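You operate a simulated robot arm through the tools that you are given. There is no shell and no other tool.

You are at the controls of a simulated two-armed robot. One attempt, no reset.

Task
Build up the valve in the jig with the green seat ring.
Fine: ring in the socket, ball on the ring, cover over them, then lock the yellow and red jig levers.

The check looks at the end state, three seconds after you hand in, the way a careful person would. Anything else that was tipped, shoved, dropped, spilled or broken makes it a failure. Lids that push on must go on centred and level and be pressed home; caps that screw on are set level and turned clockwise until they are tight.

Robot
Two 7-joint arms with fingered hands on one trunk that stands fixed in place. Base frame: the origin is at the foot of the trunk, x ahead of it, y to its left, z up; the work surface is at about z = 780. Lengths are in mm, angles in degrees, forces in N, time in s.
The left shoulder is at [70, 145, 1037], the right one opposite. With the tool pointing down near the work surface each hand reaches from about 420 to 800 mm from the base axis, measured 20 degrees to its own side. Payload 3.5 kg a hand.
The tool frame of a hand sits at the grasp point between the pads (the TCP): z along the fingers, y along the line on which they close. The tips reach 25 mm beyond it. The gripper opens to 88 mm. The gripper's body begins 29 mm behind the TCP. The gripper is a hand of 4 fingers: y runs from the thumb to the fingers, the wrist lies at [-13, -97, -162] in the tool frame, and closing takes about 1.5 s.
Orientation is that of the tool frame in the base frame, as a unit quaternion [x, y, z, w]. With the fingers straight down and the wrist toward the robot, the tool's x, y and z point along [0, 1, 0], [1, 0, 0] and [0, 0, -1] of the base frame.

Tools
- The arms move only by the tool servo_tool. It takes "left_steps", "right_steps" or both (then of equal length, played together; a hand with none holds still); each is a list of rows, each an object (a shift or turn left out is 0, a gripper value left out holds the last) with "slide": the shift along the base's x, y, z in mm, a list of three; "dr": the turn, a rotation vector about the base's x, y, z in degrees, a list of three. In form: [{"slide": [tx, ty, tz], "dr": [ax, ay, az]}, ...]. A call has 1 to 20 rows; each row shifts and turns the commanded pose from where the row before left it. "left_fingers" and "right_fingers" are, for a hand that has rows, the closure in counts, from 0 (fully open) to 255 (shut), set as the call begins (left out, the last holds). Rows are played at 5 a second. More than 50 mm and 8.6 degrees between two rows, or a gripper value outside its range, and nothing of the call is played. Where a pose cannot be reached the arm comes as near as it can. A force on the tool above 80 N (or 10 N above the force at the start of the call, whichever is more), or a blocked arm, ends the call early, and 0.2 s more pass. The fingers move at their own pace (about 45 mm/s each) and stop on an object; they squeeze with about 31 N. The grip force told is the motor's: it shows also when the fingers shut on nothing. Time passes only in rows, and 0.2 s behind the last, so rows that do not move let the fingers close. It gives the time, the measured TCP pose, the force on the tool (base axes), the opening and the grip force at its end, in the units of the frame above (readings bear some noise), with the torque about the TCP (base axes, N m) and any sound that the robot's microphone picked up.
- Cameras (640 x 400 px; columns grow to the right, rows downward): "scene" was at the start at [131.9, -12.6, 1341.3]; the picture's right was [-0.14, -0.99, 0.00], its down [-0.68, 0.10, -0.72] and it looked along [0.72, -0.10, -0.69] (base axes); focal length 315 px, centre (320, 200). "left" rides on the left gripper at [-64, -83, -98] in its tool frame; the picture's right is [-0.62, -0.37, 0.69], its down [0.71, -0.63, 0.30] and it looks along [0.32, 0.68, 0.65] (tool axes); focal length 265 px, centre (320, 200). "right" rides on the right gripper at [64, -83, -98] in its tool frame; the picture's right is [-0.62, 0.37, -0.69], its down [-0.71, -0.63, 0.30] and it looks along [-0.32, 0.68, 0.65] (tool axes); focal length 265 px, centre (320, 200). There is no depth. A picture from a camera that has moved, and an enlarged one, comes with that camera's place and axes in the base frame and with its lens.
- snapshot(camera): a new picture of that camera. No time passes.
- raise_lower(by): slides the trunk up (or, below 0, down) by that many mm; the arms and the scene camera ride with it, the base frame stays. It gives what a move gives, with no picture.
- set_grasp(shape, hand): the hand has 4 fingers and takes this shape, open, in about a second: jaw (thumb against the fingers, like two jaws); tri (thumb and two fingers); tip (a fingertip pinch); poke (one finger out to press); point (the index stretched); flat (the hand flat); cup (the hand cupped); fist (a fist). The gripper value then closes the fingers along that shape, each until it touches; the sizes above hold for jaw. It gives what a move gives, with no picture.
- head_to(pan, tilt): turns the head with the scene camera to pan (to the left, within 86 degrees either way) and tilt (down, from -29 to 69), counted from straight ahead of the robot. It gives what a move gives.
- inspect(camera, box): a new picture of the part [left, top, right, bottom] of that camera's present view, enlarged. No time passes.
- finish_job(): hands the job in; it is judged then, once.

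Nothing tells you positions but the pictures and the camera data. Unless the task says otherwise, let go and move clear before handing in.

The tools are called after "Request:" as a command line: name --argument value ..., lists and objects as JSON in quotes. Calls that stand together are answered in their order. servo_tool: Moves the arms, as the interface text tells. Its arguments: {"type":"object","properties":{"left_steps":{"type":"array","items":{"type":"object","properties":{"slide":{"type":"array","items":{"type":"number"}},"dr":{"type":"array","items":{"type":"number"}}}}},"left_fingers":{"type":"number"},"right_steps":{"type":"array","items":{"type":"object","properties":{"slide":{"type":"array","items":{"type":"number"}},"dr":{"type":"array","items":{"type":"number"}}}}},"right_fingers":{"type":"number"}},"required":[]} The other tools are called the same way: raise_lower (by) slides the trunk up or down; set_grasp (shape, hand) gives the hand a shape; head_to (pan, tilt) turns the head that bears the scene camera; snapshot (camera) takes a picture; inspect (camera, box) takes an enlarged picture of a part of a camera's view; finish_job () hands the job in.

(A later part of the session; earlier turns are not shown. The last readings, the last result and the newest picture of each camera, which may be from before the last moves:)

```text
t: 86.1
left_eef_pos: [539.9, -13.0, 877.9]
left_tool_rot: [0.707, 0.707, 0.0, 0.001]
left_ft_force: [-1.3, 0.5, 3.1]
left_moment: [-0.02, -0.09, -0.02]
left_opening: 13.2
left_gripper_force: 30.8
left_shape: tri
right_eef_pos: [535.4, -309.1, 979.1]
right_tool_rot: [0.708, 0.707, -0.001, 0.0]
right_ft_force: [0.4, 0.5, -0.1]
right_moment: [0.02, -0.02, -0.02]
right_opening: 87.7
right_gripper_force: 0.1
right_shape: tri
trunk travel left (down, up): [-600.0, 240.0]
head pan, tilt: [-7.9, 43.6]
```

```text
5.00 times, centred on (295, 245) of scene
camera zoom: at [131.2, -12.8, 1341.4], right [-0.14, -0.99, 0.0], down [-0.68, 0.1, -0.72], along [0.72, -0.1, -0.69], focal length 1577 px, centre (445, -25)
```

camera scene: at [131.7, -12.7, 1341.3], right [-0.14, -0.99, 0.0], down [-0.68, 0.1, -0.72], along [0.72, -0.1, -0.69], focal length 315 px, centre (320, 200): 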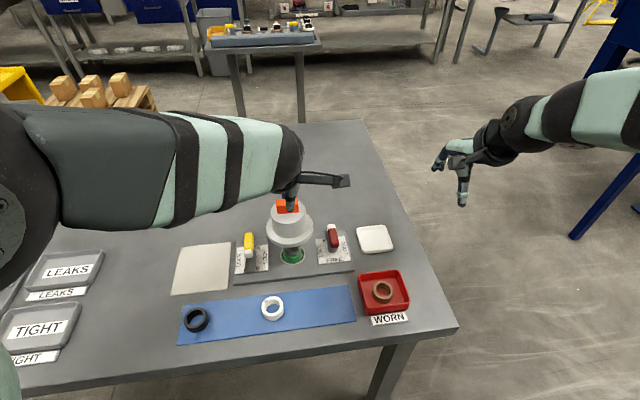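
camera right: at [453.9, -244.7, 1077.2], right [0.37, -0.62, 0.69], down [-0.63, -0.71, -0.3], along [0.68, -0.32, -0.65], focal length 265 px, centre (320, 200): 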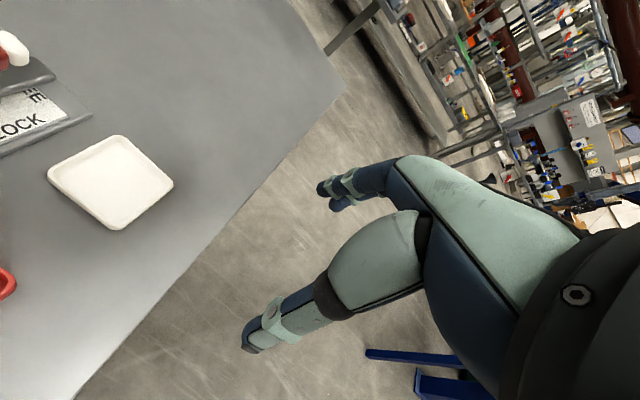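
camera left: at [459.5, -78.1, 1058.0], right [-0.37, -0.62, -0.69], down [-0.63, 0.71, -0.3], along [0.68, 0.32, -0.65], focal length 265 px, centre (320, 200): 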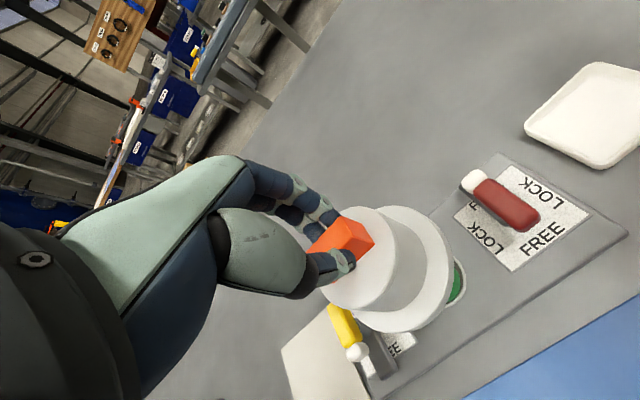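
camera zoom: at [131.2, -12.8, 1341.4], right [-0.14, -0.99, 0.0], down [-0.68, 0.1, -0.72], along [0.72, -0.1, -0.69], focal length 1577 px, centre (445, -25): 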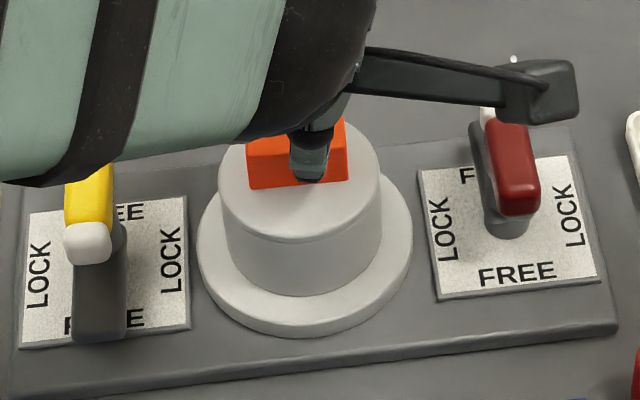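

Contact at z≈878, which puts the cover's base on the jig surface. I'll press gently to make sure it is home, watching force and height.

Request:
servo_tool --left_steps '[{"slide": [0, 0, -1]}, {"slide": [0, 0, -1]}, {}]'

Request:
servo_tool --left_steps '[{"slide": [0, 0, -1]}, {"slide": [0, 0, -1]}, {}]'

Request:
inspect --camera "scene" --box '[255, 205, 335, 285]'

Request:
inspect --camera "left" --box '[280, 180, 480, 380]'

```text
t: 86.9
left_eef_pos: [542.1, -14.2, 877.8]
left_tool_rot: [0.708, 0.707, 0.002, 0.002]
left_ft_force: [1.3, -0.3, 12.6]
left_moment: [-0.01, -0.05, 0.0]
left_opening: 13.2
left_gripper_force: 31.0
left_shape: tri
right_eef_pos: [536.0, -309.0, 980.1]
right_tool_rot: [0.708, 0.707, 0.001, 0.0]
right_ft_force: [-0.2, 0.3, -0.5]
right_moment: [0.02, 0.0, 0.01]
right_opening: 87.6
right_gripper_force: 0.1
right_shape: tri
trunk travel left (down, up): [-600.0, 240.0]
head pan, tilt: [-7.9, 43.6]
```

```text
t: 87.7
left_eef_pos: [539.6, -13.2, 876.5]
left_tool_rot: [0.706, 0.708, 0.003, 0.003]
left_ft_force: [3.8, 0.4, 23.0]
left_moment: [0.0, -0.19, 0.02]
left_opening: 13.8
left_gripper_force: 30.5
left_shape: tri
right_eef_pos: [534.4, -308.2, 979.7]
right_tool_rot: [0.707, 0.707, 0.001, 0.001]
right_ft_force: [0.3, 0.0, 0.6]
right_moment: [-0.03, -0.01, -0.04]
right_opening: 87.8
right_gripper_force: 0.1
right_shape: tri
trunk travel left (down, up): [-600.0, 240.0]
head pan, tilt: [-7.9, 43.6]
```

```text
5.00 times, centred on (295, 245) of scene
camera zoom: at [129.0, -12.6, 1341.7], right [-0.14, -0.99, 0.0], down [-0.68, 0.1, -0.73], along [0.72, -0.1, -0.69], focal length 1577 px, centre (445, -25)
```

zoom: 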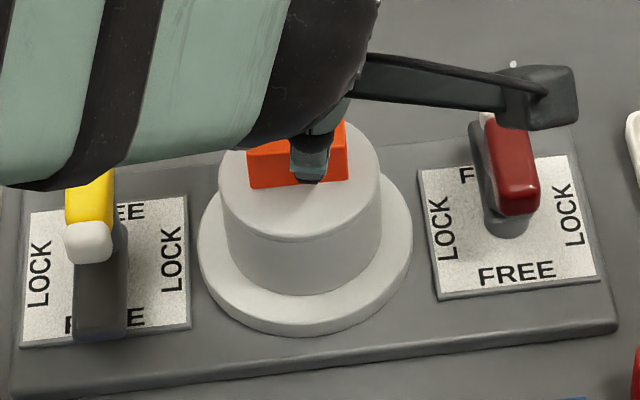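

```text
2.00 times, centred on (380, 280) of left
camera zoom: at [457.2, -78.0, 973.7], right [-0.36, -0.62, -0.69], down [-0.63, 0.71, -0.31], along [0.69, 0.32, -0.65], focal length 531 px, centre (200, 40)
```

zoom: 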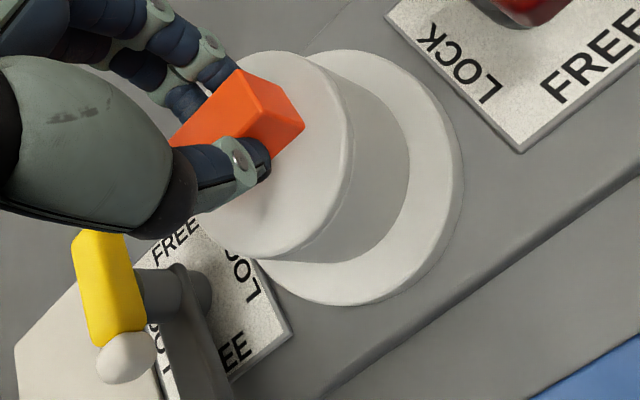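

The cover is firmly down: 23 N with no further travel. I'll unload, then open the fingers and back off upward.

Request:
servo_tool --left_steps '[{"slide": [0, 0, 1.5]}, {"slide": [0, 0, 1.5]}, {"slide": [0, 0, 0.5]}, {}]'

Request:
servo_tool --left_steps '[{}, {}, {}, {}]' --left_fingers 100

Request:
inspect --camera "scene" --box '[255, 205, 335, 285]'

Request:
inspect --camera "left" --box '[280, 180, 480, 380]'

```text
t: 88.7
left_eef_pos: [540.5, -13.6, 876.2]
left_tool_rot: [0.707, 0.707, 0.001, 0.0]
left_ft_force: [4.8, -0.8, 14.7]
left_moment: [0.0, -0.2, -0.01]
left_opening: 14.0
left_gripper_force: 30.8
left_shape: tri
right_eef_pos: [536.7, -308.2, 978.6]
right_tool_rot: [0.707, 0.707, -0.001, 0.0]
right_ft_force: [0.5, -1.2, 1.0]
right_moment: [0.01, -0.02, -0.02]
right_opening: 87.6
right_gripper_force: 0.0
right_shape: tri
trunk travel left (down, up): [-600.0, 240.0]
head pan, tilt: [-7.9, 43.6]
```

```text
t: 89.7
left_eef_pos: [541.9, -12.5, 876.8]
left_tool_rot: [0.707, 0.707, -0.001, -0.001]
left_ft_force: [-0.1, -0.6, -0.4]
left_moment: [0.0, 0.02, 0.0]
left_opening: 53.0
left_gripper_force: 0.1
left_shape: tri
right_eef_pos: [537.5, -309.4, 977.3]
right_tool_rot: [0.707, 0.707, 0.001, 0.0]
right_ft_force: [-0.3, -1.0, 0.1]
right_moment: [-0.03, 0.0, 0.0]
right_opening: 87.9
right_gripper_force: 0.1
right_shape: tri
trunk travel left (down, up): [-600.0, 240.0]
head pan, tilt: [-7.9, 43.6]
```

```text
5.00 times, centred on (295, 245) of scene
camera zoom: at [132.1, -12.7, 1341.2], right [-0.14, -0.99, 0.0], down [-0.68, 0.1, -0.72], along [0.72, -0.1, -0.69], focal length 1577 px, centre (445, -25)
```

zoom: 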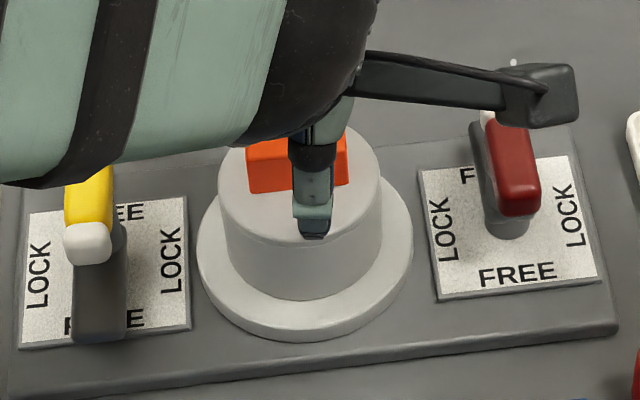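

```text
2.00 times, centred on (380, 280) of left
camera zoom: at [458.3, -77.9, 974.2], right [-0.37, -0.62, -0.69], down [-0.63, 0.71, -0.3], along [0.68, 0.32, -0.65], focal length 531 px, centre (200, 40)
```

zoom: 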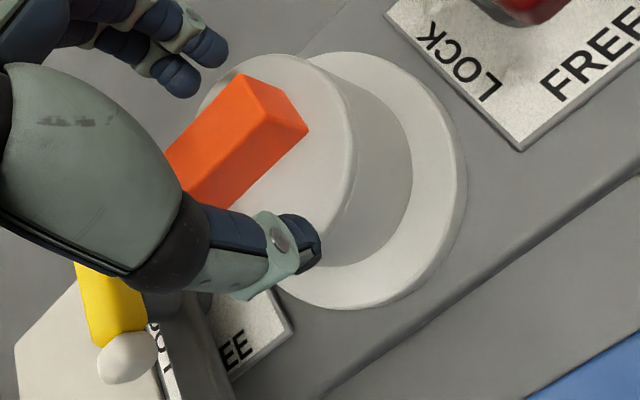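

The cover is released and settled flush. I'll raise the hand clear and check it from above.

Request:
servo_tool --left_steps '[{"slide": [0, 0, 8]}, {"slide": [0, 0, 15]}, {"slide": [0, 0, 25]}, {"slide": [0, 0, 30]}, {"slide": [-15, 10, 10]}, {"slide": [-25, 20, 0]}, {"slide": [-25, 25, 0]}, {"slide": [-25, 25, 0]}, {"slide": [-20, 25, 0]}, {}]'

Request:
inspect --camera "scene" --box '[230, 210, 360, 290]'

Request:
inspect --camera "scene" --box '[260, 215, 330, 285]'

Request:
snapshot --camera "left"

```text
t: 91.9
left_eef_pos: [431.8, 91.5, 964.4]
left_tool_rot: [0.707, 0.707, -0.001, 0.0]
left_ft_force: [1.0, 0.2, 0.3]
left_moment: [0.01, 0.04, 0.01]
left_opening: 52.9
left_gripper_force: 0.0
left_shape: tri
right_eef_pos: [537.3, -310.0, 978.9]
right_tool_rot: [0.707, 0.708, 0.0, -0.001]
right_ft_force: [-0.3, 0.1, 0.5]
right_moment: [-0.02, -0.02, 0.01]
right_opening: 87.8
right_gripper_force: 0.1
right_shape: tri
trunk travel left (down, up): [-600.0, 240.0]
head pan, tilt: [-7.9, 43.6]
```

```text
4.92 times, centred on (295, 250) of scene
camera zoom: at [132.6, -13.4, 1341.2], right [-0.14, -0.99, 0.0], down [-0.68, 0.1, -0.72], along [0.72, -0.1, -0.69], focal length 1553 px, centre (443, -46)
```

zoom: 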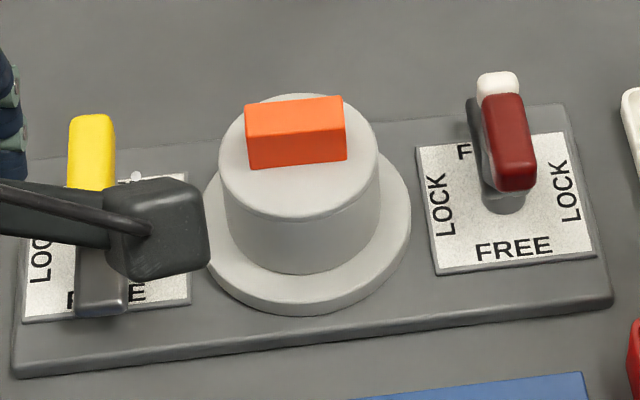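

```text
5.71 times, centred on (295, 250) of scene
camera zoom: at [132.6, -13.4, 1341.2], right [-0.14, -0.99, 0.0], down [-0.68, 0.1, -0.72], along [0.72, -0.1, -0.69], focal length 1802 px, centre (463, -86)
```

zoom: 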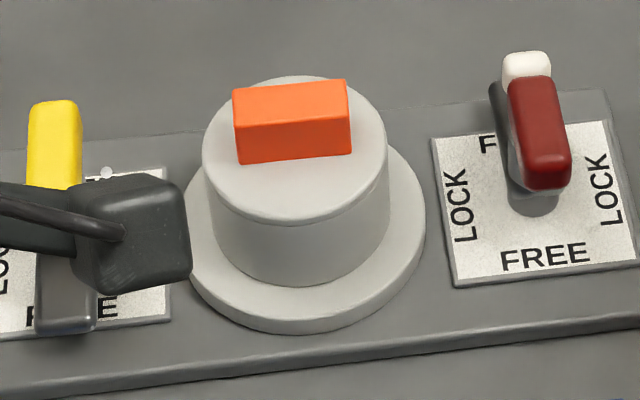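

```text
taken
camera left: at [349.4, 26.5, 1061.2], right [-0.37, -0.62, -0.69], down [-0.63, 0.71, -0.3], along [0.68, 0.32, -0.65], focal length 265 px, centre (320, 200)
```

left: 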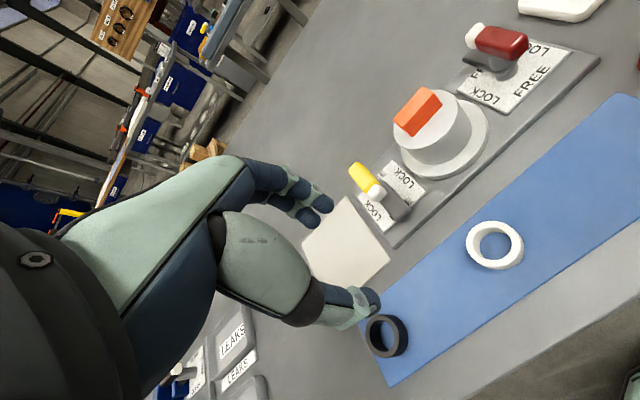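

The cover is centred and flush. Next are the levers: each must turn +90° counter-clockwise so its grey arm swings over the cover's flange. The yellow handle is centred on about (540,74), spans x≈513–567 and has its top at z≈848. I'll yaw the left hand -90° while moving above it, so the fingers can close across the handle.

Request:
servo_tool --left_steps '[{"slide": [9.5, -1.4, -2], "dr": [0, 0, -8.18]}, {"slide": [9.5, -1.4, -2], "dr": [0, 0, -8.18]}, {"slide": [9.5, -1.4, -2], "dr": [0, 0, -8.18]}, {"slide": [9.5, -1.4, -2], "dr": [0, 0, -8.18]}, {"slide": [9.5, -1.4, -2], "dr": [0, 0, -8.18]}, {"slide": [9.5, -1.4, -2], "dr": [0, 0, -8.18]}, {"slide": [9.5, -1.4, -2], "dr": [0, 0, -8.18]}, {"slide": [9.5, -1.4, -2], "dr": [0, 0, -8.18]}, {"slide": [9.5, -1.4, -2], "dr": [0, 0, -8.18]}, {"slide": [9.5, -1.4, -2], "dr": [0, 0, -8.18]}, {"slide": [9.5, -1.4, -2], "dr": [0, 0, -8.2]}, {}]' --left_fingers 85

Request:
snapshot --camera "left"

Request:
snapshot --camera "scene"

```text
t: 94.5
left_eef_pos: [536.1, 76.1, 943.2]
left_tool_rot: [1.0, -0.001, 0.0, 0.0]
left_ft_force: [0.8, -0.6, 0.4]
left_moment: [-0.02, 0.0, 0.03]
left_opening: 58.3
left_gripper_force: 0.0
left_shape: tri
right_eef_pos: [536.4, -308.4, 978.1]
right_tool_rot: [0.707, 0.707, 0.0, 0.0]
right_ft_force: [-0.3, 0.2, 0.8]
right_moment: [-0.01, 0.03, 0.04]
right_opening: 87.5
right_gripper_force: 0.1
right_shape: tri
trunk travel left (down, up): [-600.0, 240.0]
head pan, tilt: [-7.9, 43.6]
```

```text
taken
camera left: at [472.0, 159.5, 1040.8], right [-0.62, 0.37, -0.69], down [0.72, 0.63, -0.3], along [0.32, -0.68, -0.65], focal length 265 px, centre (320, 200)
```

left: 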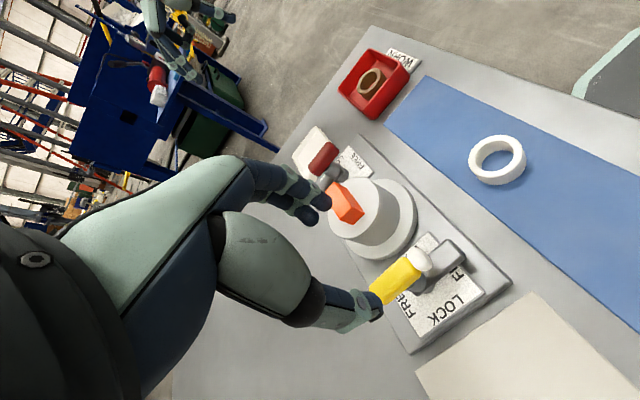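

```text
taken
camera scene: at [131.2, -12.6, 1341.3], right [-0.14, -0.99, 0.0], down [-0.68, 0.1, -0.72], along [0.72, -0.1, -0.69], focal length 315 px, centre (320, 200)
```

scene: 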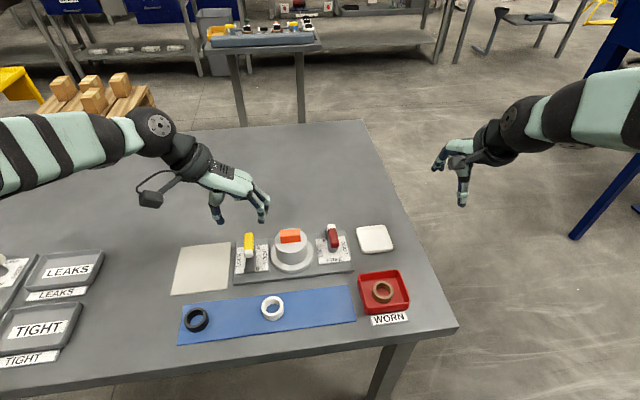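

The hand is yawed and hovers above the yellow lever. I'll zoom in to measure the handle.

Request:
inspect --camera "left" --box '[350, 220, 500, 350]'

Request:
inspect --camera "scene" --box '[225, 220, 285, 280]'

Request:
inspect --camera "left" --box '[300, 130, 450, 280]'

```text
3.08 times, centred on (425, 285) of left
camera zoom: at [472.0, 159.5, 1040.8], right [-0.62, 0.37, -0.69], down [0.72, 0.63, -0.3], along [0.32, -0.68, -0.65], focal length 817 px, centre (-3, -62)
```

zoom: 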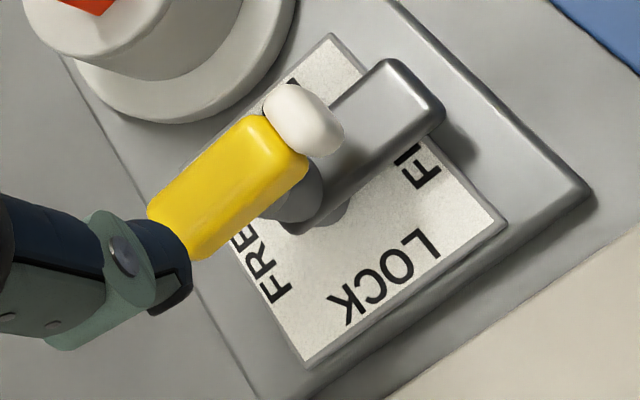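

```text
6.67 times, centred on (255, 250) of scene
camera zoom: at [131.2, -12.6, 1341.3], right [-0.14, -0.99, 0.0], down [-0.68, 0.1, -0.72], along [0.72, -0.1, -0.69], focal length 2103 px, centre (753, -133)
```

zoom: 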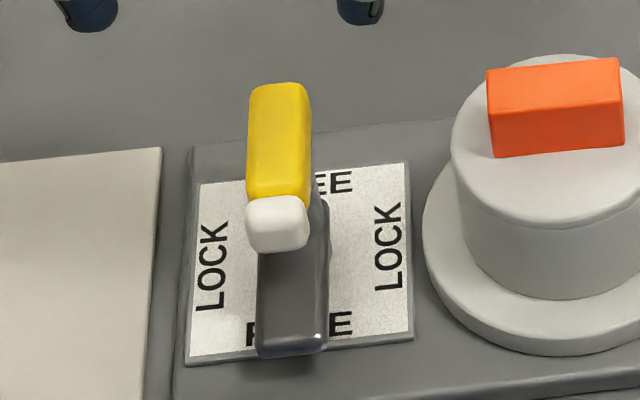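

```text
2.67 times, centred on (375, 205) of left
camera zoom: at [472.0, 159.5, 1040.8], right [-0.62, 0.37, -0.69], down [0.72, 0.63, -0.3], along [0.32, -0.68, -0.65], focal length 708 px, centre (173, 187)
```

zoom: 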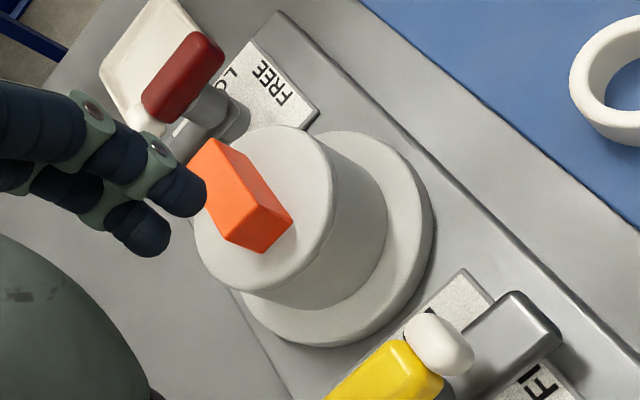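

The handle lies square between thumb and fingers. I'll descend to z≈878 first and check clearances.

Request:
servo_tool --left_steps '[{"slide": [0, -0.5, -15]}, {"slide": [0, -0.5, -18]}, {"slide": [0, 0, -18]}, {"slide": [0, 0, -14]}, {}]' --left_fingers 95

Request:
inspect --camera "left" --box '[280, 170, 450, 340]'

Request:
inspect --camera "scene" --box '[215, 205, 295, 280]'

```text
t: 95.7
left_eef_pos: [535.5, 75.4, 878.8]
left_tool_rot: [1.0, 0.0, 0.0, 0.0]
left_ft_force: [-0.1, 0.0, -0.6]
left_moment: [-0.03, 0.01, -0.01]
left_opening: 55.6
left_gripper_force: 0.0
left_shape: tri
right_eef_pos: [536.7, -308.1, 977.9]
right_tool_rot: [0.707, 0.707, -0.001, 0.0]
right_ft_force: [0.1, 0.7, 0.6]
right_moment: [-0.02, -0.02, -0.01]
right_opening: 87.6
right_gripper_force: 0.1
right_shape: tri
trunk travel left (down, up): [-600.0, 240.0]
head pan, tilt: [-7.9, 43.6]
```

```text
2.35 times, centred on (365, 255) of left
camera zoom: at [471.9, 158.6, 975.5], right [-0.62, 0.37, -0.69], down [0.71, 0.63, -0.3], along [0.32, -0.68, -0.65], focal length 624 px, centre (214, 71)
```

zoom: 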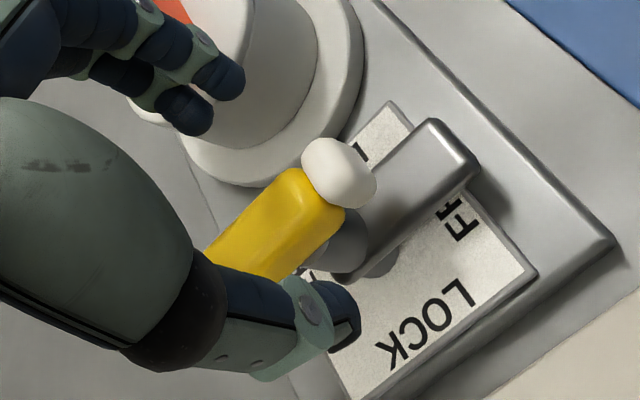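

```text
5.33 times, centred on (255, 242) of scene
camera zoom: at [131.8, -12.6, 1341.3], right [-0.14, -0.99, 0.0], down [-0.68, 0.1, -0.72], along [0.72, -0.1, -0.69], focal length 1682 px, centre (667, -27)
```

zoom: 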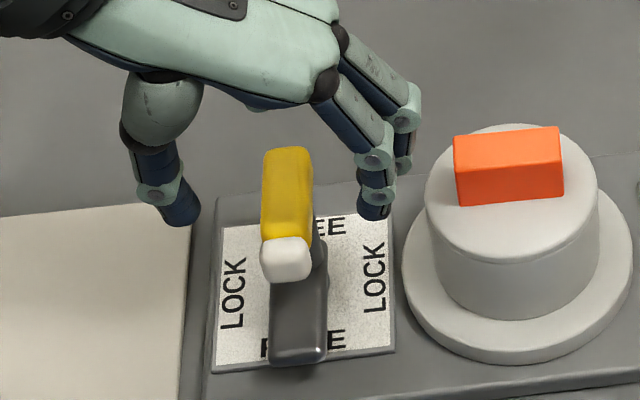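

Clear on all sides. Lowering to z≈860 and closing on the handle.

Request:
servo_tool --left_steps '[{"slide": [0.5, 0, -7]}, {"slide": [0.5, 0, -6]}, {"slide": [0, 0, -5]}, {}]'

Request:
inspect --camera "scene" --box '[215, 205, 295, 280]'

Request:
inspect --camera "left" --box '[280, 170, 450, 340]'

```text
t: 96.7
left_eef_pos: [536.5, 75.3, 861.1]
left_tool_rot: [1.0, 0.0, 0.001, 0.0]
left_ft_force: [0.0, -0.3, -0.3]
left_moment: [-0.01, -0.02, -0.03]
left_opening: 55.5
left_gripper_force: 0.1
left_shape: tri
right_eef_pos: [536.6, -309.0, 978.5]
right_tool_rot: [0.707, 0.707, 0.0, 0.0]
right_ft_force: [0.1, -0.5, 0.4]
right_moment: [0.01, -0.02, 0.02]
right_opening: 87.6
right_gripper_force: 0.0
right_shape: tri
trunk travel left (down, up): [-600.0, 240.0]
head pan, tilt: [-7.9, 43.6]
```

```text
5.33 times, centred on (255, 242) of scene
camera zoom: at [131.9, -12.6, 1341.3], right [-0.14, -0.99, 0.0], down [-0.68, 0.1, -0.72], along [0.72, -0.1, -0.69], focal length 1682 px, centre (667, -27)
```

zoom: 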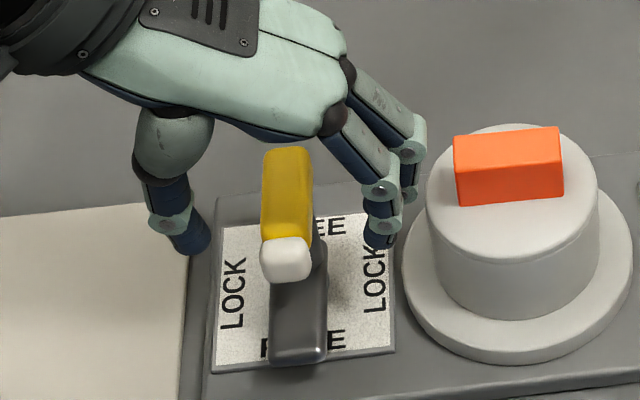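

```text
2.35 times, centred on (365, 255) of left
camera zoom: at [472.9, 158.3, 957.4], right [-0.62, 0.37, -0.69], down [0.71, 0.63, -0.3], along [0.32, -0.68, -0.65], focal length 624 px, centre (214, 71)
```

zoom: 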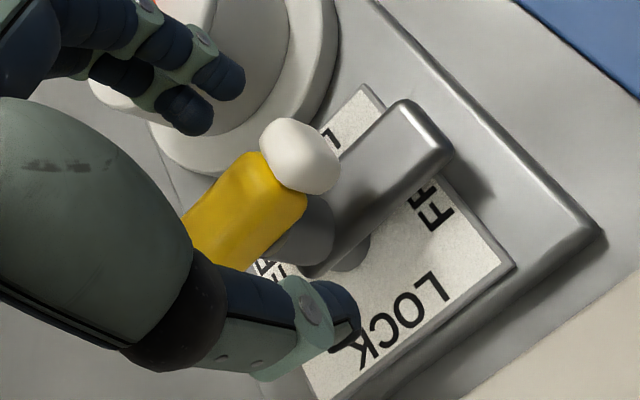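

Fingertips are at handle height on both sides. Closing.

Request:
servo_tool --left_steps '[{}, {}, {}, {}, {}]' --left_fingers 255

Request:
inspect --camera "scene" --box '[215, 205, 295, 280]'

Request:
inspect --camera "left" --box '[280, 170, 450, 340]'

```text
t: 97.9
left_eef_pos: [536.2, 74.8, 859.5]
left_tool_rot: [1.0, 0.0, 0.0, 0.0]
left_ft_force: [-0.6, -0.1, -1.2]
left_moment: [0.0, 0.03, -0.03]
left_opening: 12.8
left_gripper_force: 31.3
left_shape: tri
right_eef_pos: [537.3, -308.1, 977.9]
right_tool_rot: [0.707, 0.707, -0.001, 0.0]
right_ft_force: [-0.7, 0.2, 0.7]
right_moment: [0.0, 0.03, -0.03]
right_opening: 87.4
right_gripper_force: 0.0
right_shape: tri
trunk travel left (down, up): [-600.0, 240.0]
head pan, tilt: [-7.9, 43.6]
```

```text
5.33 times, centred on (255, 242) of scene
camera zoom: at [132.2, -12.5, 1341.2], right [-0.14, -0.99, 0.0], down [-0.68, 0.1, -0.72], along [0.72, -0.1, -0.69], focal length 1682 px, centre (667, -27)
```

zoom: 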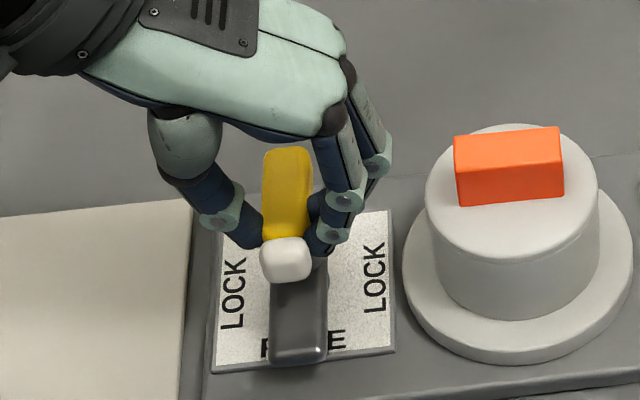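

```text
2.35 times, centred on (365, 255) of left
camera zoom: at [472.9, 158.5, 957.3], right [-0.62, 0.37, -0.69], down [0.71, 0.63, -0.3], along [0.32, -0.68, -0.65], focal length 624 px, centre (214, 71)
```

zoom: 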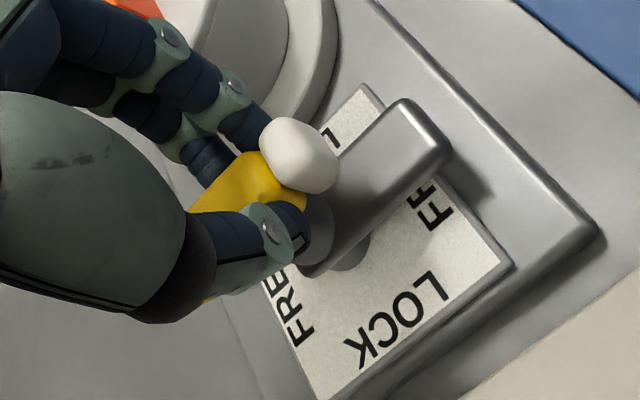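

A good symmetric grip on the handle. I'll start turning it counter-clockwise about the pivot, checking after a few steps.

Request:
servo_tool --left_steps '[{"slide": [-0.2, -0.4, 0], "dr": [0, 0, 6]}, {"slide": [-0.1, -0.4, 0], "dr": [0, 0, 8]}, {"slide": [0, -0.4, 0], "dr": [0, 0, 8]}, {}]'

Request:
inspect --camera "scene" --box '[215, 205, 295, 280]'

```text
t: 98.9
left_eef_pos: [537.5, 73.7, 860.2]
left_tool_rot: [0.982, 0.191, -0.001, 0.0]
left_ft_force: [-4.0, -2.0, -5.2]
left_moment: [-0.1, 0.08, -0.06]
left_opening: 12.5
left_gripper_force: 30.8
left_shape: tri
right_eef_pos: [536.4, -308.3, 978.2]
right_tool_rot: [0.707, 0.707, 0.0, 0.0]
right_ft_force: [0.1, 0.2, 0.5]
right_moment: [-0.03, 0.0, -0.03]
right_opening: 87.8
right_gripper_force: 0.1
right_shape: tri
trunk travel left (down, up): [-600.0, 240.0]
head pan, tilt: [-7.9, 43.6]
```

```text
5.33 times, centred on (255, 242) of scene
camera zoom: at [131.8, -13.0, 1341.2], right [-0.14, -0.99, 0.0], down [-0.68, 0.1, -0.72], along [0.72, -0.1, -0.69], focal length 1682 px, centre (667, -27)
```

zoom: 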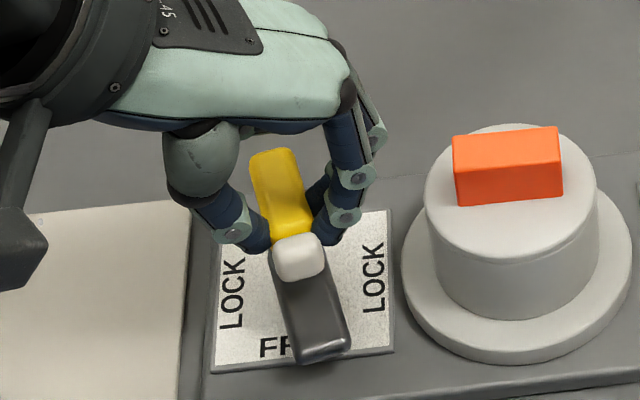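

It turns freely, with the arm swinging towards the cover. Continuing the turn.

Request:
servo_tool --left_steps '[{"slide": [0, -0.4, 0], "dr": [0, 0, 8]}, {"slide": [0, -0.4, 0], "dr": [0, 0, 8]}, {"slide": [0.1, -0.4, 0], "dr": [0, 0, 8]}, {"slide": [0.1, -0.4, 0], "dr": [0, 0, 8]}, {}]'

Request:
inspect --camera "scene" --box '[215, 205, 295, 280]'

```text
t: 100.1
left_eef_pos: [537.6, 70.0, 860.3]
left_tool_rot: [0.891, 0.454, 0.0, 0.0]
left_ft_force: [-0.4, -12.2, -6.6]
left_moment: [-0.3, -0.08, -0.13]
left_opening: 12.4
left_gripper_force: 30.9
left_shape: tri
right_eef_pos: [537.5, -310.7, 978.1]
right_tool_rot: [0.707, 0.707, 0.0, -0.002]
right_ft_force: [0.0, 0.0, -0.4]
right_moment: [-0.01, 0.02, 0.03]
right_opening: 87.5
right_gripper_force: 0.1
right_shape: tri
trunk travel left (down, up): [-600.0, 240.0]
head pan, tilt: [-7.9, 43.6]
```

```text
5.33 times, centred on (255, 242) of scene
camera zoom: at [133.1, -14.9, 1341.1], right [-0.14, -0.99, 0.0], down [-0.68, 0.1, -0.72], along [0.72, -0.1, -0.69], focal length 1682 px, centre (667, -27)
```

zoom: 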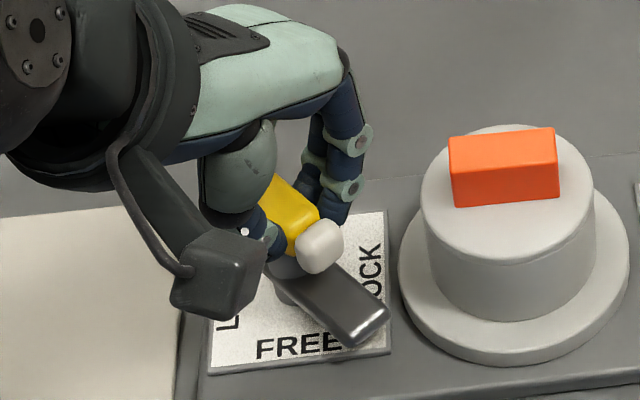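

Now 54° round. The force shows I should follow about 2 mm more towards -y. I'll correct for that and continue.

Request:
servo_tool --left_steps '[{"slide": [0, -1.5, -0.4], "dr": [0, 0, 6]}, {"slide": [0.2, -1, -0.3], "dr": [0, 0, 8]}, {"slide": [0.3, -0.5, 0], "dr": [0, 0, 8]}, {}]'

Request:
inspect --camera "scene" --box '[215, 205, 295, 280]'

```text
t: 101.1
left_eef_pos: [539.1, 67.0, 859.7]
left_tool_rot: [0.788, 0.616, 0.001, 0.0]
left_ft_force: [6.5, -11.4, -1.7]
left_moment: [-0.26, -0.22, -0.17]
left_opening: 12.3
left_gripper_force: 30.9
left_shape: tri
right_eef_pos: [537.9, -310.1, 976.8]
right_tool_rot: [0.707, 0.707, 0.0, -0.001]
right_ft_force: [0.6, 0.5, -0.1]
right_moment: [-0.02, 0.03, -0.02]
right_opening: 87.6
right_gripper_force: 0.1
right_shape: tri
trunk travel left (down, up): [-600.0, 240.0]
head pan, tilt: [-7.9, 43.6]
```

```text
5.33 times, centred on (255, 242) of scene
camera zoom: at [133.6, -14.8, 1341.1], right [-0.14, -0.99, 0.0], down [-0.68, 0.1, -0.72], along [0.72, -0.1, -0.69], focal length 1682 px, centre (667, -27)
```

zoom: 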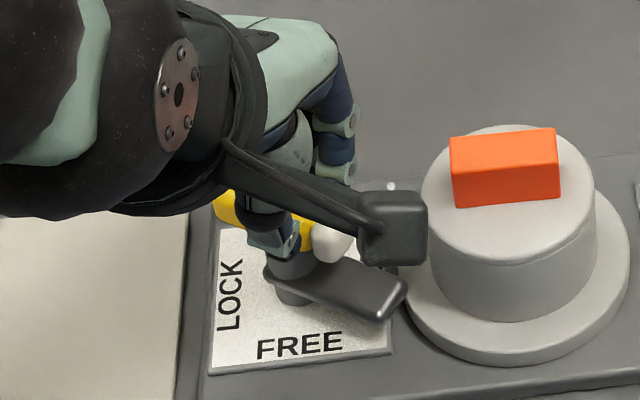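

76° round; the tool wants to follow slightly towards (+x,-y), since I gripped nearer the white end. Finishing the turn with that correction.

Request:
servo_tool --left_steps '[{"slide": [1, -1.2, 0], "dr": [0, 0, 5]}, {"slide": [0.8, -1, 0], "dr": [0, 0, 5]}, {"slide": [0.5, -0.3, 0], "dr": [0, 0, 4]}, {}]'

Request:
inspect --camera "scene" --box '[215, 205, 295, 280]'

Request:
inspect --camera "left" --box '[260, 150, 460, 350]'

```text
t: 102.1
left_eef_pos: [540.2, 65.9, 859.9]
left_tool_rot: [0.706, 0.708, 0.0, -0.001]
left_ft_force: [7.9, -8.4, 0.1]
left_moment: [-0.19, -0.29, -0.15]
left_opening: 12.6
left_gripper_force: 30.9
left_shape: tri
right_eef_pos: [538.8, -310.9, 977.6]
right_tool_rot: [0.707, 0.707, 0.0, -0.001]
right_ft_force: [-0.7, 0.4, -0.3]
right_moment: [-0.01, -0.03, 0.02]
right_opening: 87.5
right_gripper_force: 0.1
right_shape: tri
trunk travel left (down, up): [-600.0, 240.0]
head pan, tilt: [-7.9, 43.6]
```

```text
5.33 times, centred on (255, 242) of scene
camera zoom: at [133.5, -14.4, 1341.1], right [-0.14, -0.99, 0.0], down [-0.68, 0.1, -0.72], along [0.72, -0.1, -0.69], focal length 1682 px, centre (667, -27)
```

zoom: 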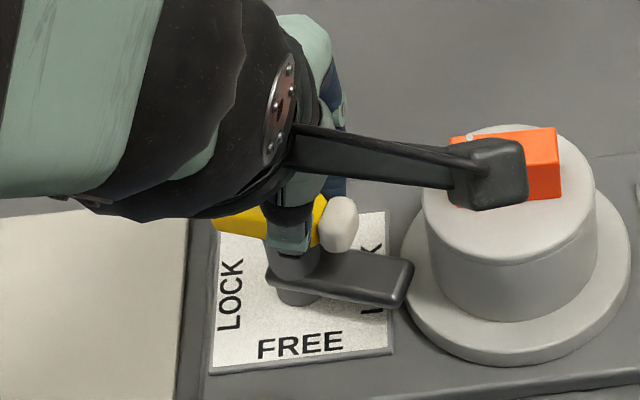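

```text
2.00 times, centred on (360, 250) of left
camera zoom: at [458.0, 1.1, 956.8], right [-0.37, -0.62, -0.69], down [-0.63, 0.71, -0.3], along [0.68, 0.33, -0.65], focal length 531 px, centre (240, 100)
```

zoom: 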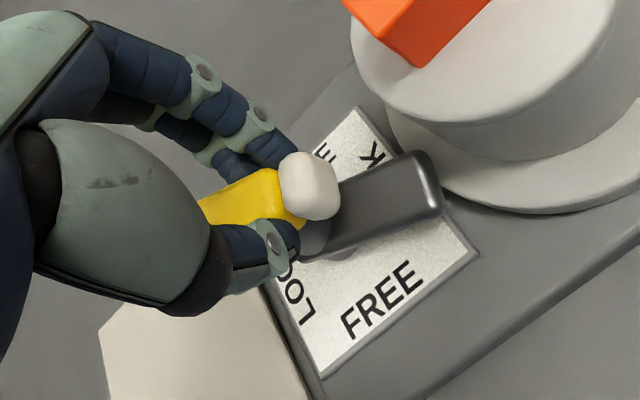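

The hand turned 90°, but the handle lags at about 70–75° because the grip slipped a little. I'll keep turning further.

Request:
servo_tool --left_steps '[{"slide": [0.8, -0.8, 0], "dr": [0, 0, 6]}, {"slide": [0.8, -0.5, 0], "dr": [0, 0, 6]}, {"slide": [0.6, 0, 0], "dr": [0, 0, 5]}, {}]'

Request:
inspect --camera "scene" --box '[215, 205, 295, 280]'

Request:
inspect --camera "left" --box '[260, 150, 460, 350]'

```text
t: 103.1
left_eef_pos: [543.3, 64.3, 859.2]
left_tool_rot: [0.594, 0.804, 0.0, 0.0]
left_ft_force: [11.9, -7.8, 5.1]
left_moment: [-0.06, -0.39, -0.16]
left_opening: 12.6
left_gripper_force: 31.1
left_shape: tri
right_eef_pos: [537.9, -310.1, 977.6]
right_tool_rot: [0.707, 0.707, 0.0, -0.001]
right_ft_force: [-0.7, 1.0, 0.8]
right_moment: [-0.02, 0.03, -0.03]
right_opening: 87.6
right_gripper_force: 0.1
right_shape: tri
trunk travel left (down, up): [-600.0, 240.0]
head pan, tilt: [-7.9, 43.6]
```

```text
5.33 times, centred on (255, 242) of scene
camera zoom: at [133.7, -14.1, 1341.1], right [-0.14, -0.99, 0.0], down [-0.68, 0.1, -0.72], along [0.72, -0.1, -0.69], focal length 1682 px, centre (667, -27)
```

zoom: 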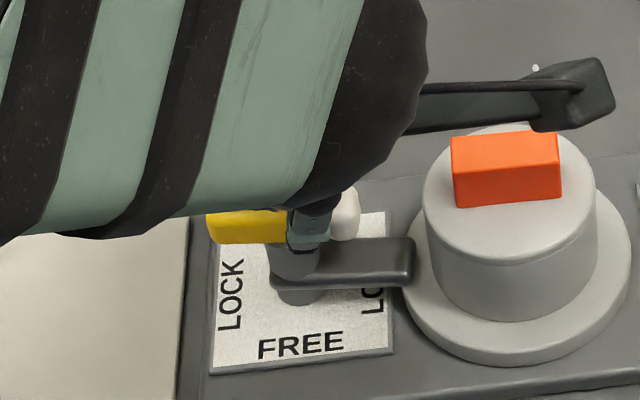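

```text
2.00 times, centred on (360, 250) of left
camera zoom: at [483.2, -21.6, 956.5], right [-0.17, -0.7, -0.69], down [-0.81, 0.5, -0.31], along [0.56, 0.51, -0.65], focal length 531 px, centre (240, 100)
```

zoom: 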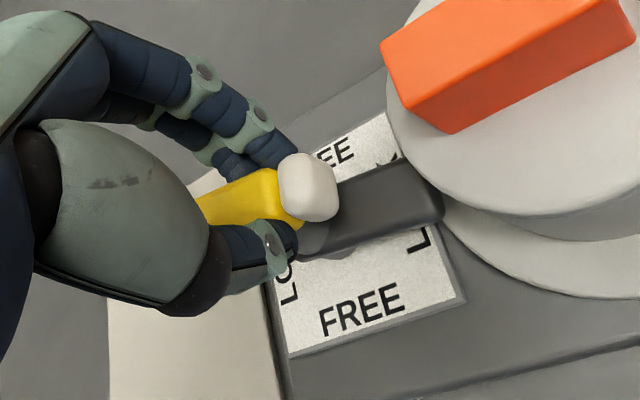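

The arm is now about 4° short of square and reaches over the flange edge. One last small turn.

Request:
servo_tool --left_steps '[{"slide": [1, -0.3, 0], "dr": [0, 0, 3]}, {"slide": [0.6, 0, 0], "dr": [0, 0, 3]}, {}]'

Request:
inspect --camera "scene" --box '[225, 225, 295, 280]'

Request:
inspect --camera "left" --box '[260, 150, 460, 350]'

```text
t: 103.9
left_eef_pos: [545.0, 64.9, 859.6]
left_tool_rot: [0.551, 0.835, -0.003, 0.001]
left_ft_force: [8.5, -6.8, 1.5]
left_moment: [-0.11, -0.31, -0.18]
left_opening: 12.4
left_gripper_force: 30.9
left_shape: tri
right_eef_pos: [538.1, -311.4, 977.4]
right_tool_rot: [0.707, 0.707, 0.0, -0.002]
right_ft_force: [0.4, 0.6, -0.3]
right_moment: [0.03, 0.02, -0.02]
right_opening: 87.6
right_gripper_force: 0.0
right_shape: tri
trunk travel left (down, up): [-600.0, 240.0]
head pan, tilt: [-7.9, 43.6]
```

```text
7.27 times, centred on (260, 252) of scene
camera zoom: at [133.6, -14.2, 1341.0], right [-0.14, -0.99, 0.0], down [-0.68, 0.1, -0.72], along [0.72, -0.1, -0.69], focal length 2294 px, centre (756, -182)
```

zoom: 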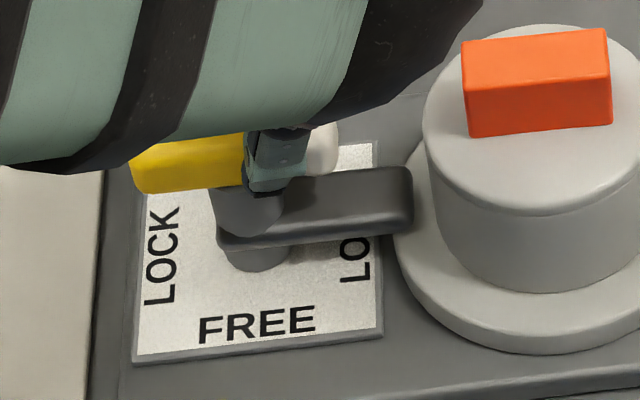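

```text
2.00 times, centred on (360, 250) of left
camera zoom: at [494.3, -26.9, 957.4], right [-0.1, -0.72, -0.69], down [-0.86, 0.41, -0.31], along [0.5, 0.56, -0.66], focal length 531 px, centre (240, 100)
```

zoom: 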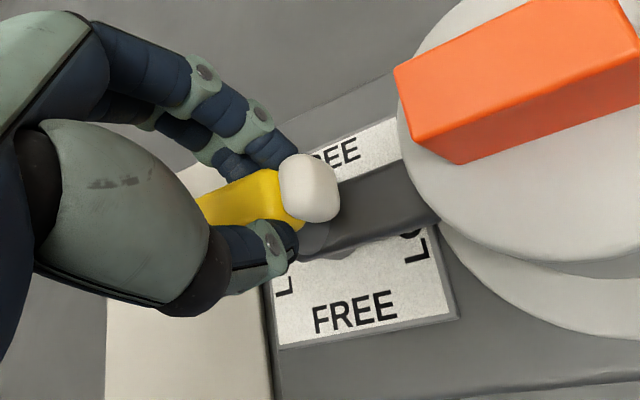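

By the arm's far edge it is square with the jig, within about 1–2°. I'll open, lift straight up, and check the lever without the hand in view.

Request:
servo_tool --left_steps '[{}, {}, {}]' --left_fingers 110

Request:
servo_tool --left_steps '[{"slide": [0, 0, 10]}, {"slide": [0, 0, 25]}, {"slide": [0, 0, 30]}, {"slide": [0, 10, 25]}, {"slide": [0, 20, 0], "dr": [0, 0, -7]}, {"slide": [-15, 20, 0], "dr": [0, 0, -8]}, {"slide": [-20, 20, 0], "dr": [0, 0, -8]}, {"slide": [-20, 20, 0]}, {"slide": [-20, 20, 0]}, {}]'

Request:
inspect --camera "scene" --box '[225, 220, 365, 290]'

Request:
inspect --camera "scene" --box '[225, 225, 295, 280]'

Request:
snapshot --camera "scene"

```text
t: 104.7
left_eef_pos: [543.6, 67.9, 858.5]
left_tool_rot: [0.55, 0.835, -0.002, 0.0]
left_ft_force: [0.1, -0.9, -1.0]
left_moment: [0.05, 0.0, -0.01]
left_opening: 49.4
left_gripper_force: 0.0
left_shape: tri
right_eef_pos: [537.5, -309.8, 977.8]
right_tool_rot: [0.708, 0.707, -0.001, 0.0]
right_ft_force: [-0.2, 0.0, 0.0]
right_moment: [0.0, 0.02, -0.01]
right_opening: 87.5
right_gripper_force: 0.0
right_shape: tri
trunk travel left (down, up): [-600.0, 240.0]
head pan, tilt: [-7.9, 43.6]
```

```text
t: 106.9
left_eef_pos: [469.5, 174.9, 948.3]
left_tool_rot: [0.707, 0.707, 0.0, 0.001]
left_ft_force: [-0.4, -0.4, 0.5]
left_moment: [-0.02, 0.03, 0.03]
left_opening: 49.6
left_gripper_force: 0.0
left_shape: tri
right_eef_pos: [537.3, -309.0, 978.0]
right_tool_rot: [0.707, 0.708, 0.0, -0.001]
right_ft_force: [-0.7, 0.3, 0.2]
right_moment: [-0.03, 0.01, 0.02]
right_opening: 87.7
right_gripper_force: 0.0
right_shape: tri
trunk travel left (down, up): [-600.0, 240.0]
head pan, tilt: [-7.9, 43.6]
```

```text
4.57 times, centred on (295, 255) of scene
camera zoom: at [132.6, -13.1, 1341.2], right [-0.14, -0.99, 0.0], down [-0.68, 0.1, -0.72], along [0.72, -0.1, -0.69], focal length 1442 px, centre (434, -51)
```

zoom: 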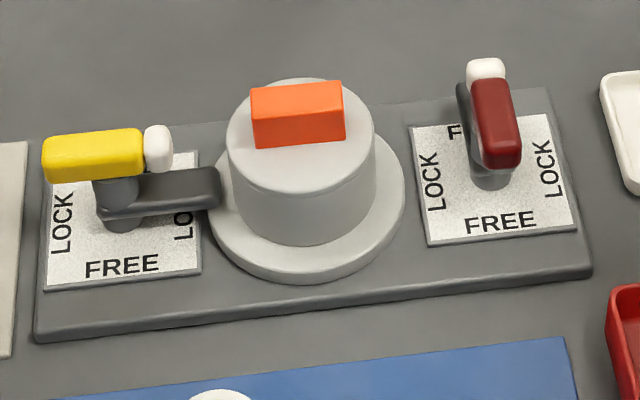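

```text
7.27 times, centred on (260, 252) of scene
camera zoom: at [132.6, -13.1, 1341.2], right [-0.14, -0.99, 0.0], down [-0.68, 0.1, -0.72], along [0.72, -0.1, -0.69], focal length 2294 px, centre (756, -182)
```

zoom: 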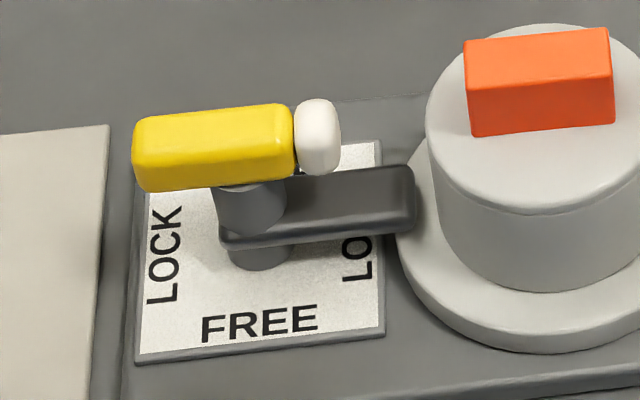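

```text
taken
camera scene: at [132.6, -13.1, 1341.2], right [-0.14, -0.99, 0.0], down [-0.68, 0.1, -0.72], along [0.72, -0.1, -0.69], focal length 315 px, centre (320, 200)
```

scene: 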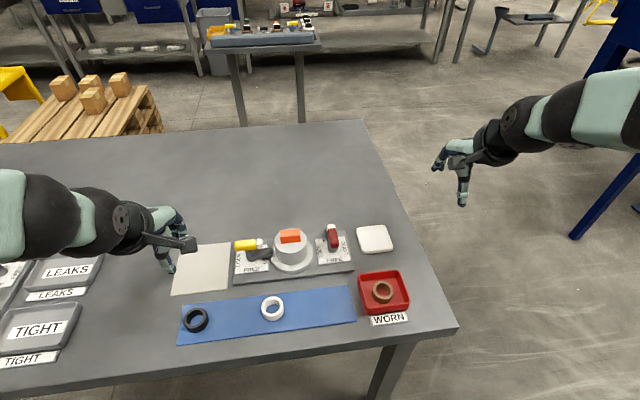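

Yellow is locked: its arm lies square over the cover's flange. For red I'll try the same with the right hand: yaw it -90° while moving above the red handle near (538,-95), and see whether the arm can hold that pose.

Request:
servo_tool --right_steps '[{"slide": [0.2, 15, 0], "dr": [0, 0, -8.18]}, {"slide": [0.2, 19, -2], "dr": [0, 0, -8.18]}, {"slide": [0.2, 20, -2], "dr": [0, 0, -8.18]}, {"slide": [0.2, 20, -3], "dr": [0, 0, -8.18]}, {"slide": [0.2, 20, -3], "dr": [0, 0, -8.18]}, {"slide": [0.2, 20, -3], "dr": [0, 0, -8.18]}, {}]' --right_fingers 85

Request:
snapshot --camera "scene"

```text
t: 108.5
left_eef_pos: [468.5, 173.9, 951.5]
left_tool_rot: [0.707, 0.707, 0.001, 0.0]
left_ft_force: [-0.2, -0.7, 0.7]
left_moment: [-0.02, -0.01, -0.01]
left_opening: 49.4
left_gripper_force: 0.0
left_shape: tri
right_eef_pos: [538.6, -194.7, 964.2]
right_tool_rot: [0.937, 0.348, 0.001, 0.0]
right_ft_force: [0.2, -0.1, 0.3]
right_moment: [-0.02, 0.01, 0.01]
right_opening: 59.3
right_gripper_force: 0.1
right_shape: tri
trunk travel left (down, up): [-600.0, 240.0]
head pan, tilt: [-7.9, 43.6]
```

```text
taken
camera scene: at [131.6, -13.4, 1341.3], right [-0.14, -0.99, 0.0], down [-0.68, 0.1, -0.72], along [0.72, -0.1, -0.69], focal length 315 px, centre (320, 200)
```

scene: 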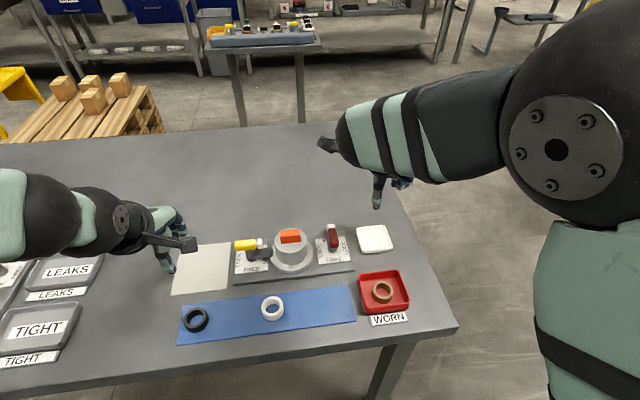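

The right arm follows so far (yaw ≈ -49°). Continuing to -90° while moving over the red lever.

Request:
servo_tool --right_steps '[{"slide": [0.2, 20, -3], "dr": [0, 0, -8.18]}, {"slide": [0.2, 20, -3], "dr": [0, 0, -8.18]}, {"slide": [0.2, 20, -3], "dr": [0, 0, -8.18]}, {"slide": [0.2, 20, -3], "dr": [0, 0, -8.18]}, {"slide": [0.2, 20, -3], "dr": [0, 0, -8.18]}, {}]'

Request:
snapshot --camera "scene"

Request:
snapshot --camera "right"

```text
t: 109.9
left_eef_pos: [469.8, 174.8, 949.7]
left_tool_rot: [0.707, 0.707, 0.0, 0.0]
left_ft_force: [0.2, 0.3, -0.5]
left_moment: [0.01, 0.0, 0.0]
left_opening: 49.9
left_gripper_force: 0.1
left_shape: tri
right_eef_pos: [523.2, -128.2, 941.2]
right_tool_rot: [1.0, -0.014, -0.001, -0.012]
right_ft_force: [0.3, 0.4, -0.6]
right_moment: [0.0, -0.01, -0.03]
right_opening: 59.1
right_gripper_force: 0.0
right_shape: tri
right hand out of reach, approached as far as the arm can: row 5
trunk travel left (down, up): [-600.0, 240.0]
head pan, tilt: [-7.9, 43.6]
```

```text
taken
camera scene: at [132.3, -13.0, 1341.2], right [-0.14, -0.99, 0.0], down [-0.68, 0.1, -0.72], along [0.72, -0.1, -0.69], focal length 315 px, centre (320, 200)
```

scene: 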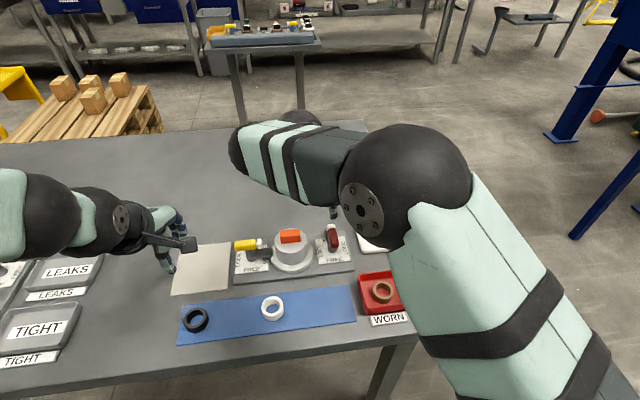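

```text
taken
camera right: at [589.3, -49.3, 1041.2], right [-0.63, -0.37, 0.69], down [-0.7, 0.66, -0.29], along [-0.35, -0.66, -0.67], focal length 265 px, centre (320, 200)
```

right: 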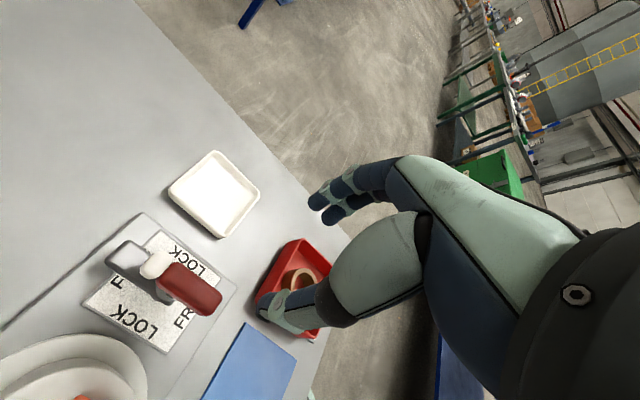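

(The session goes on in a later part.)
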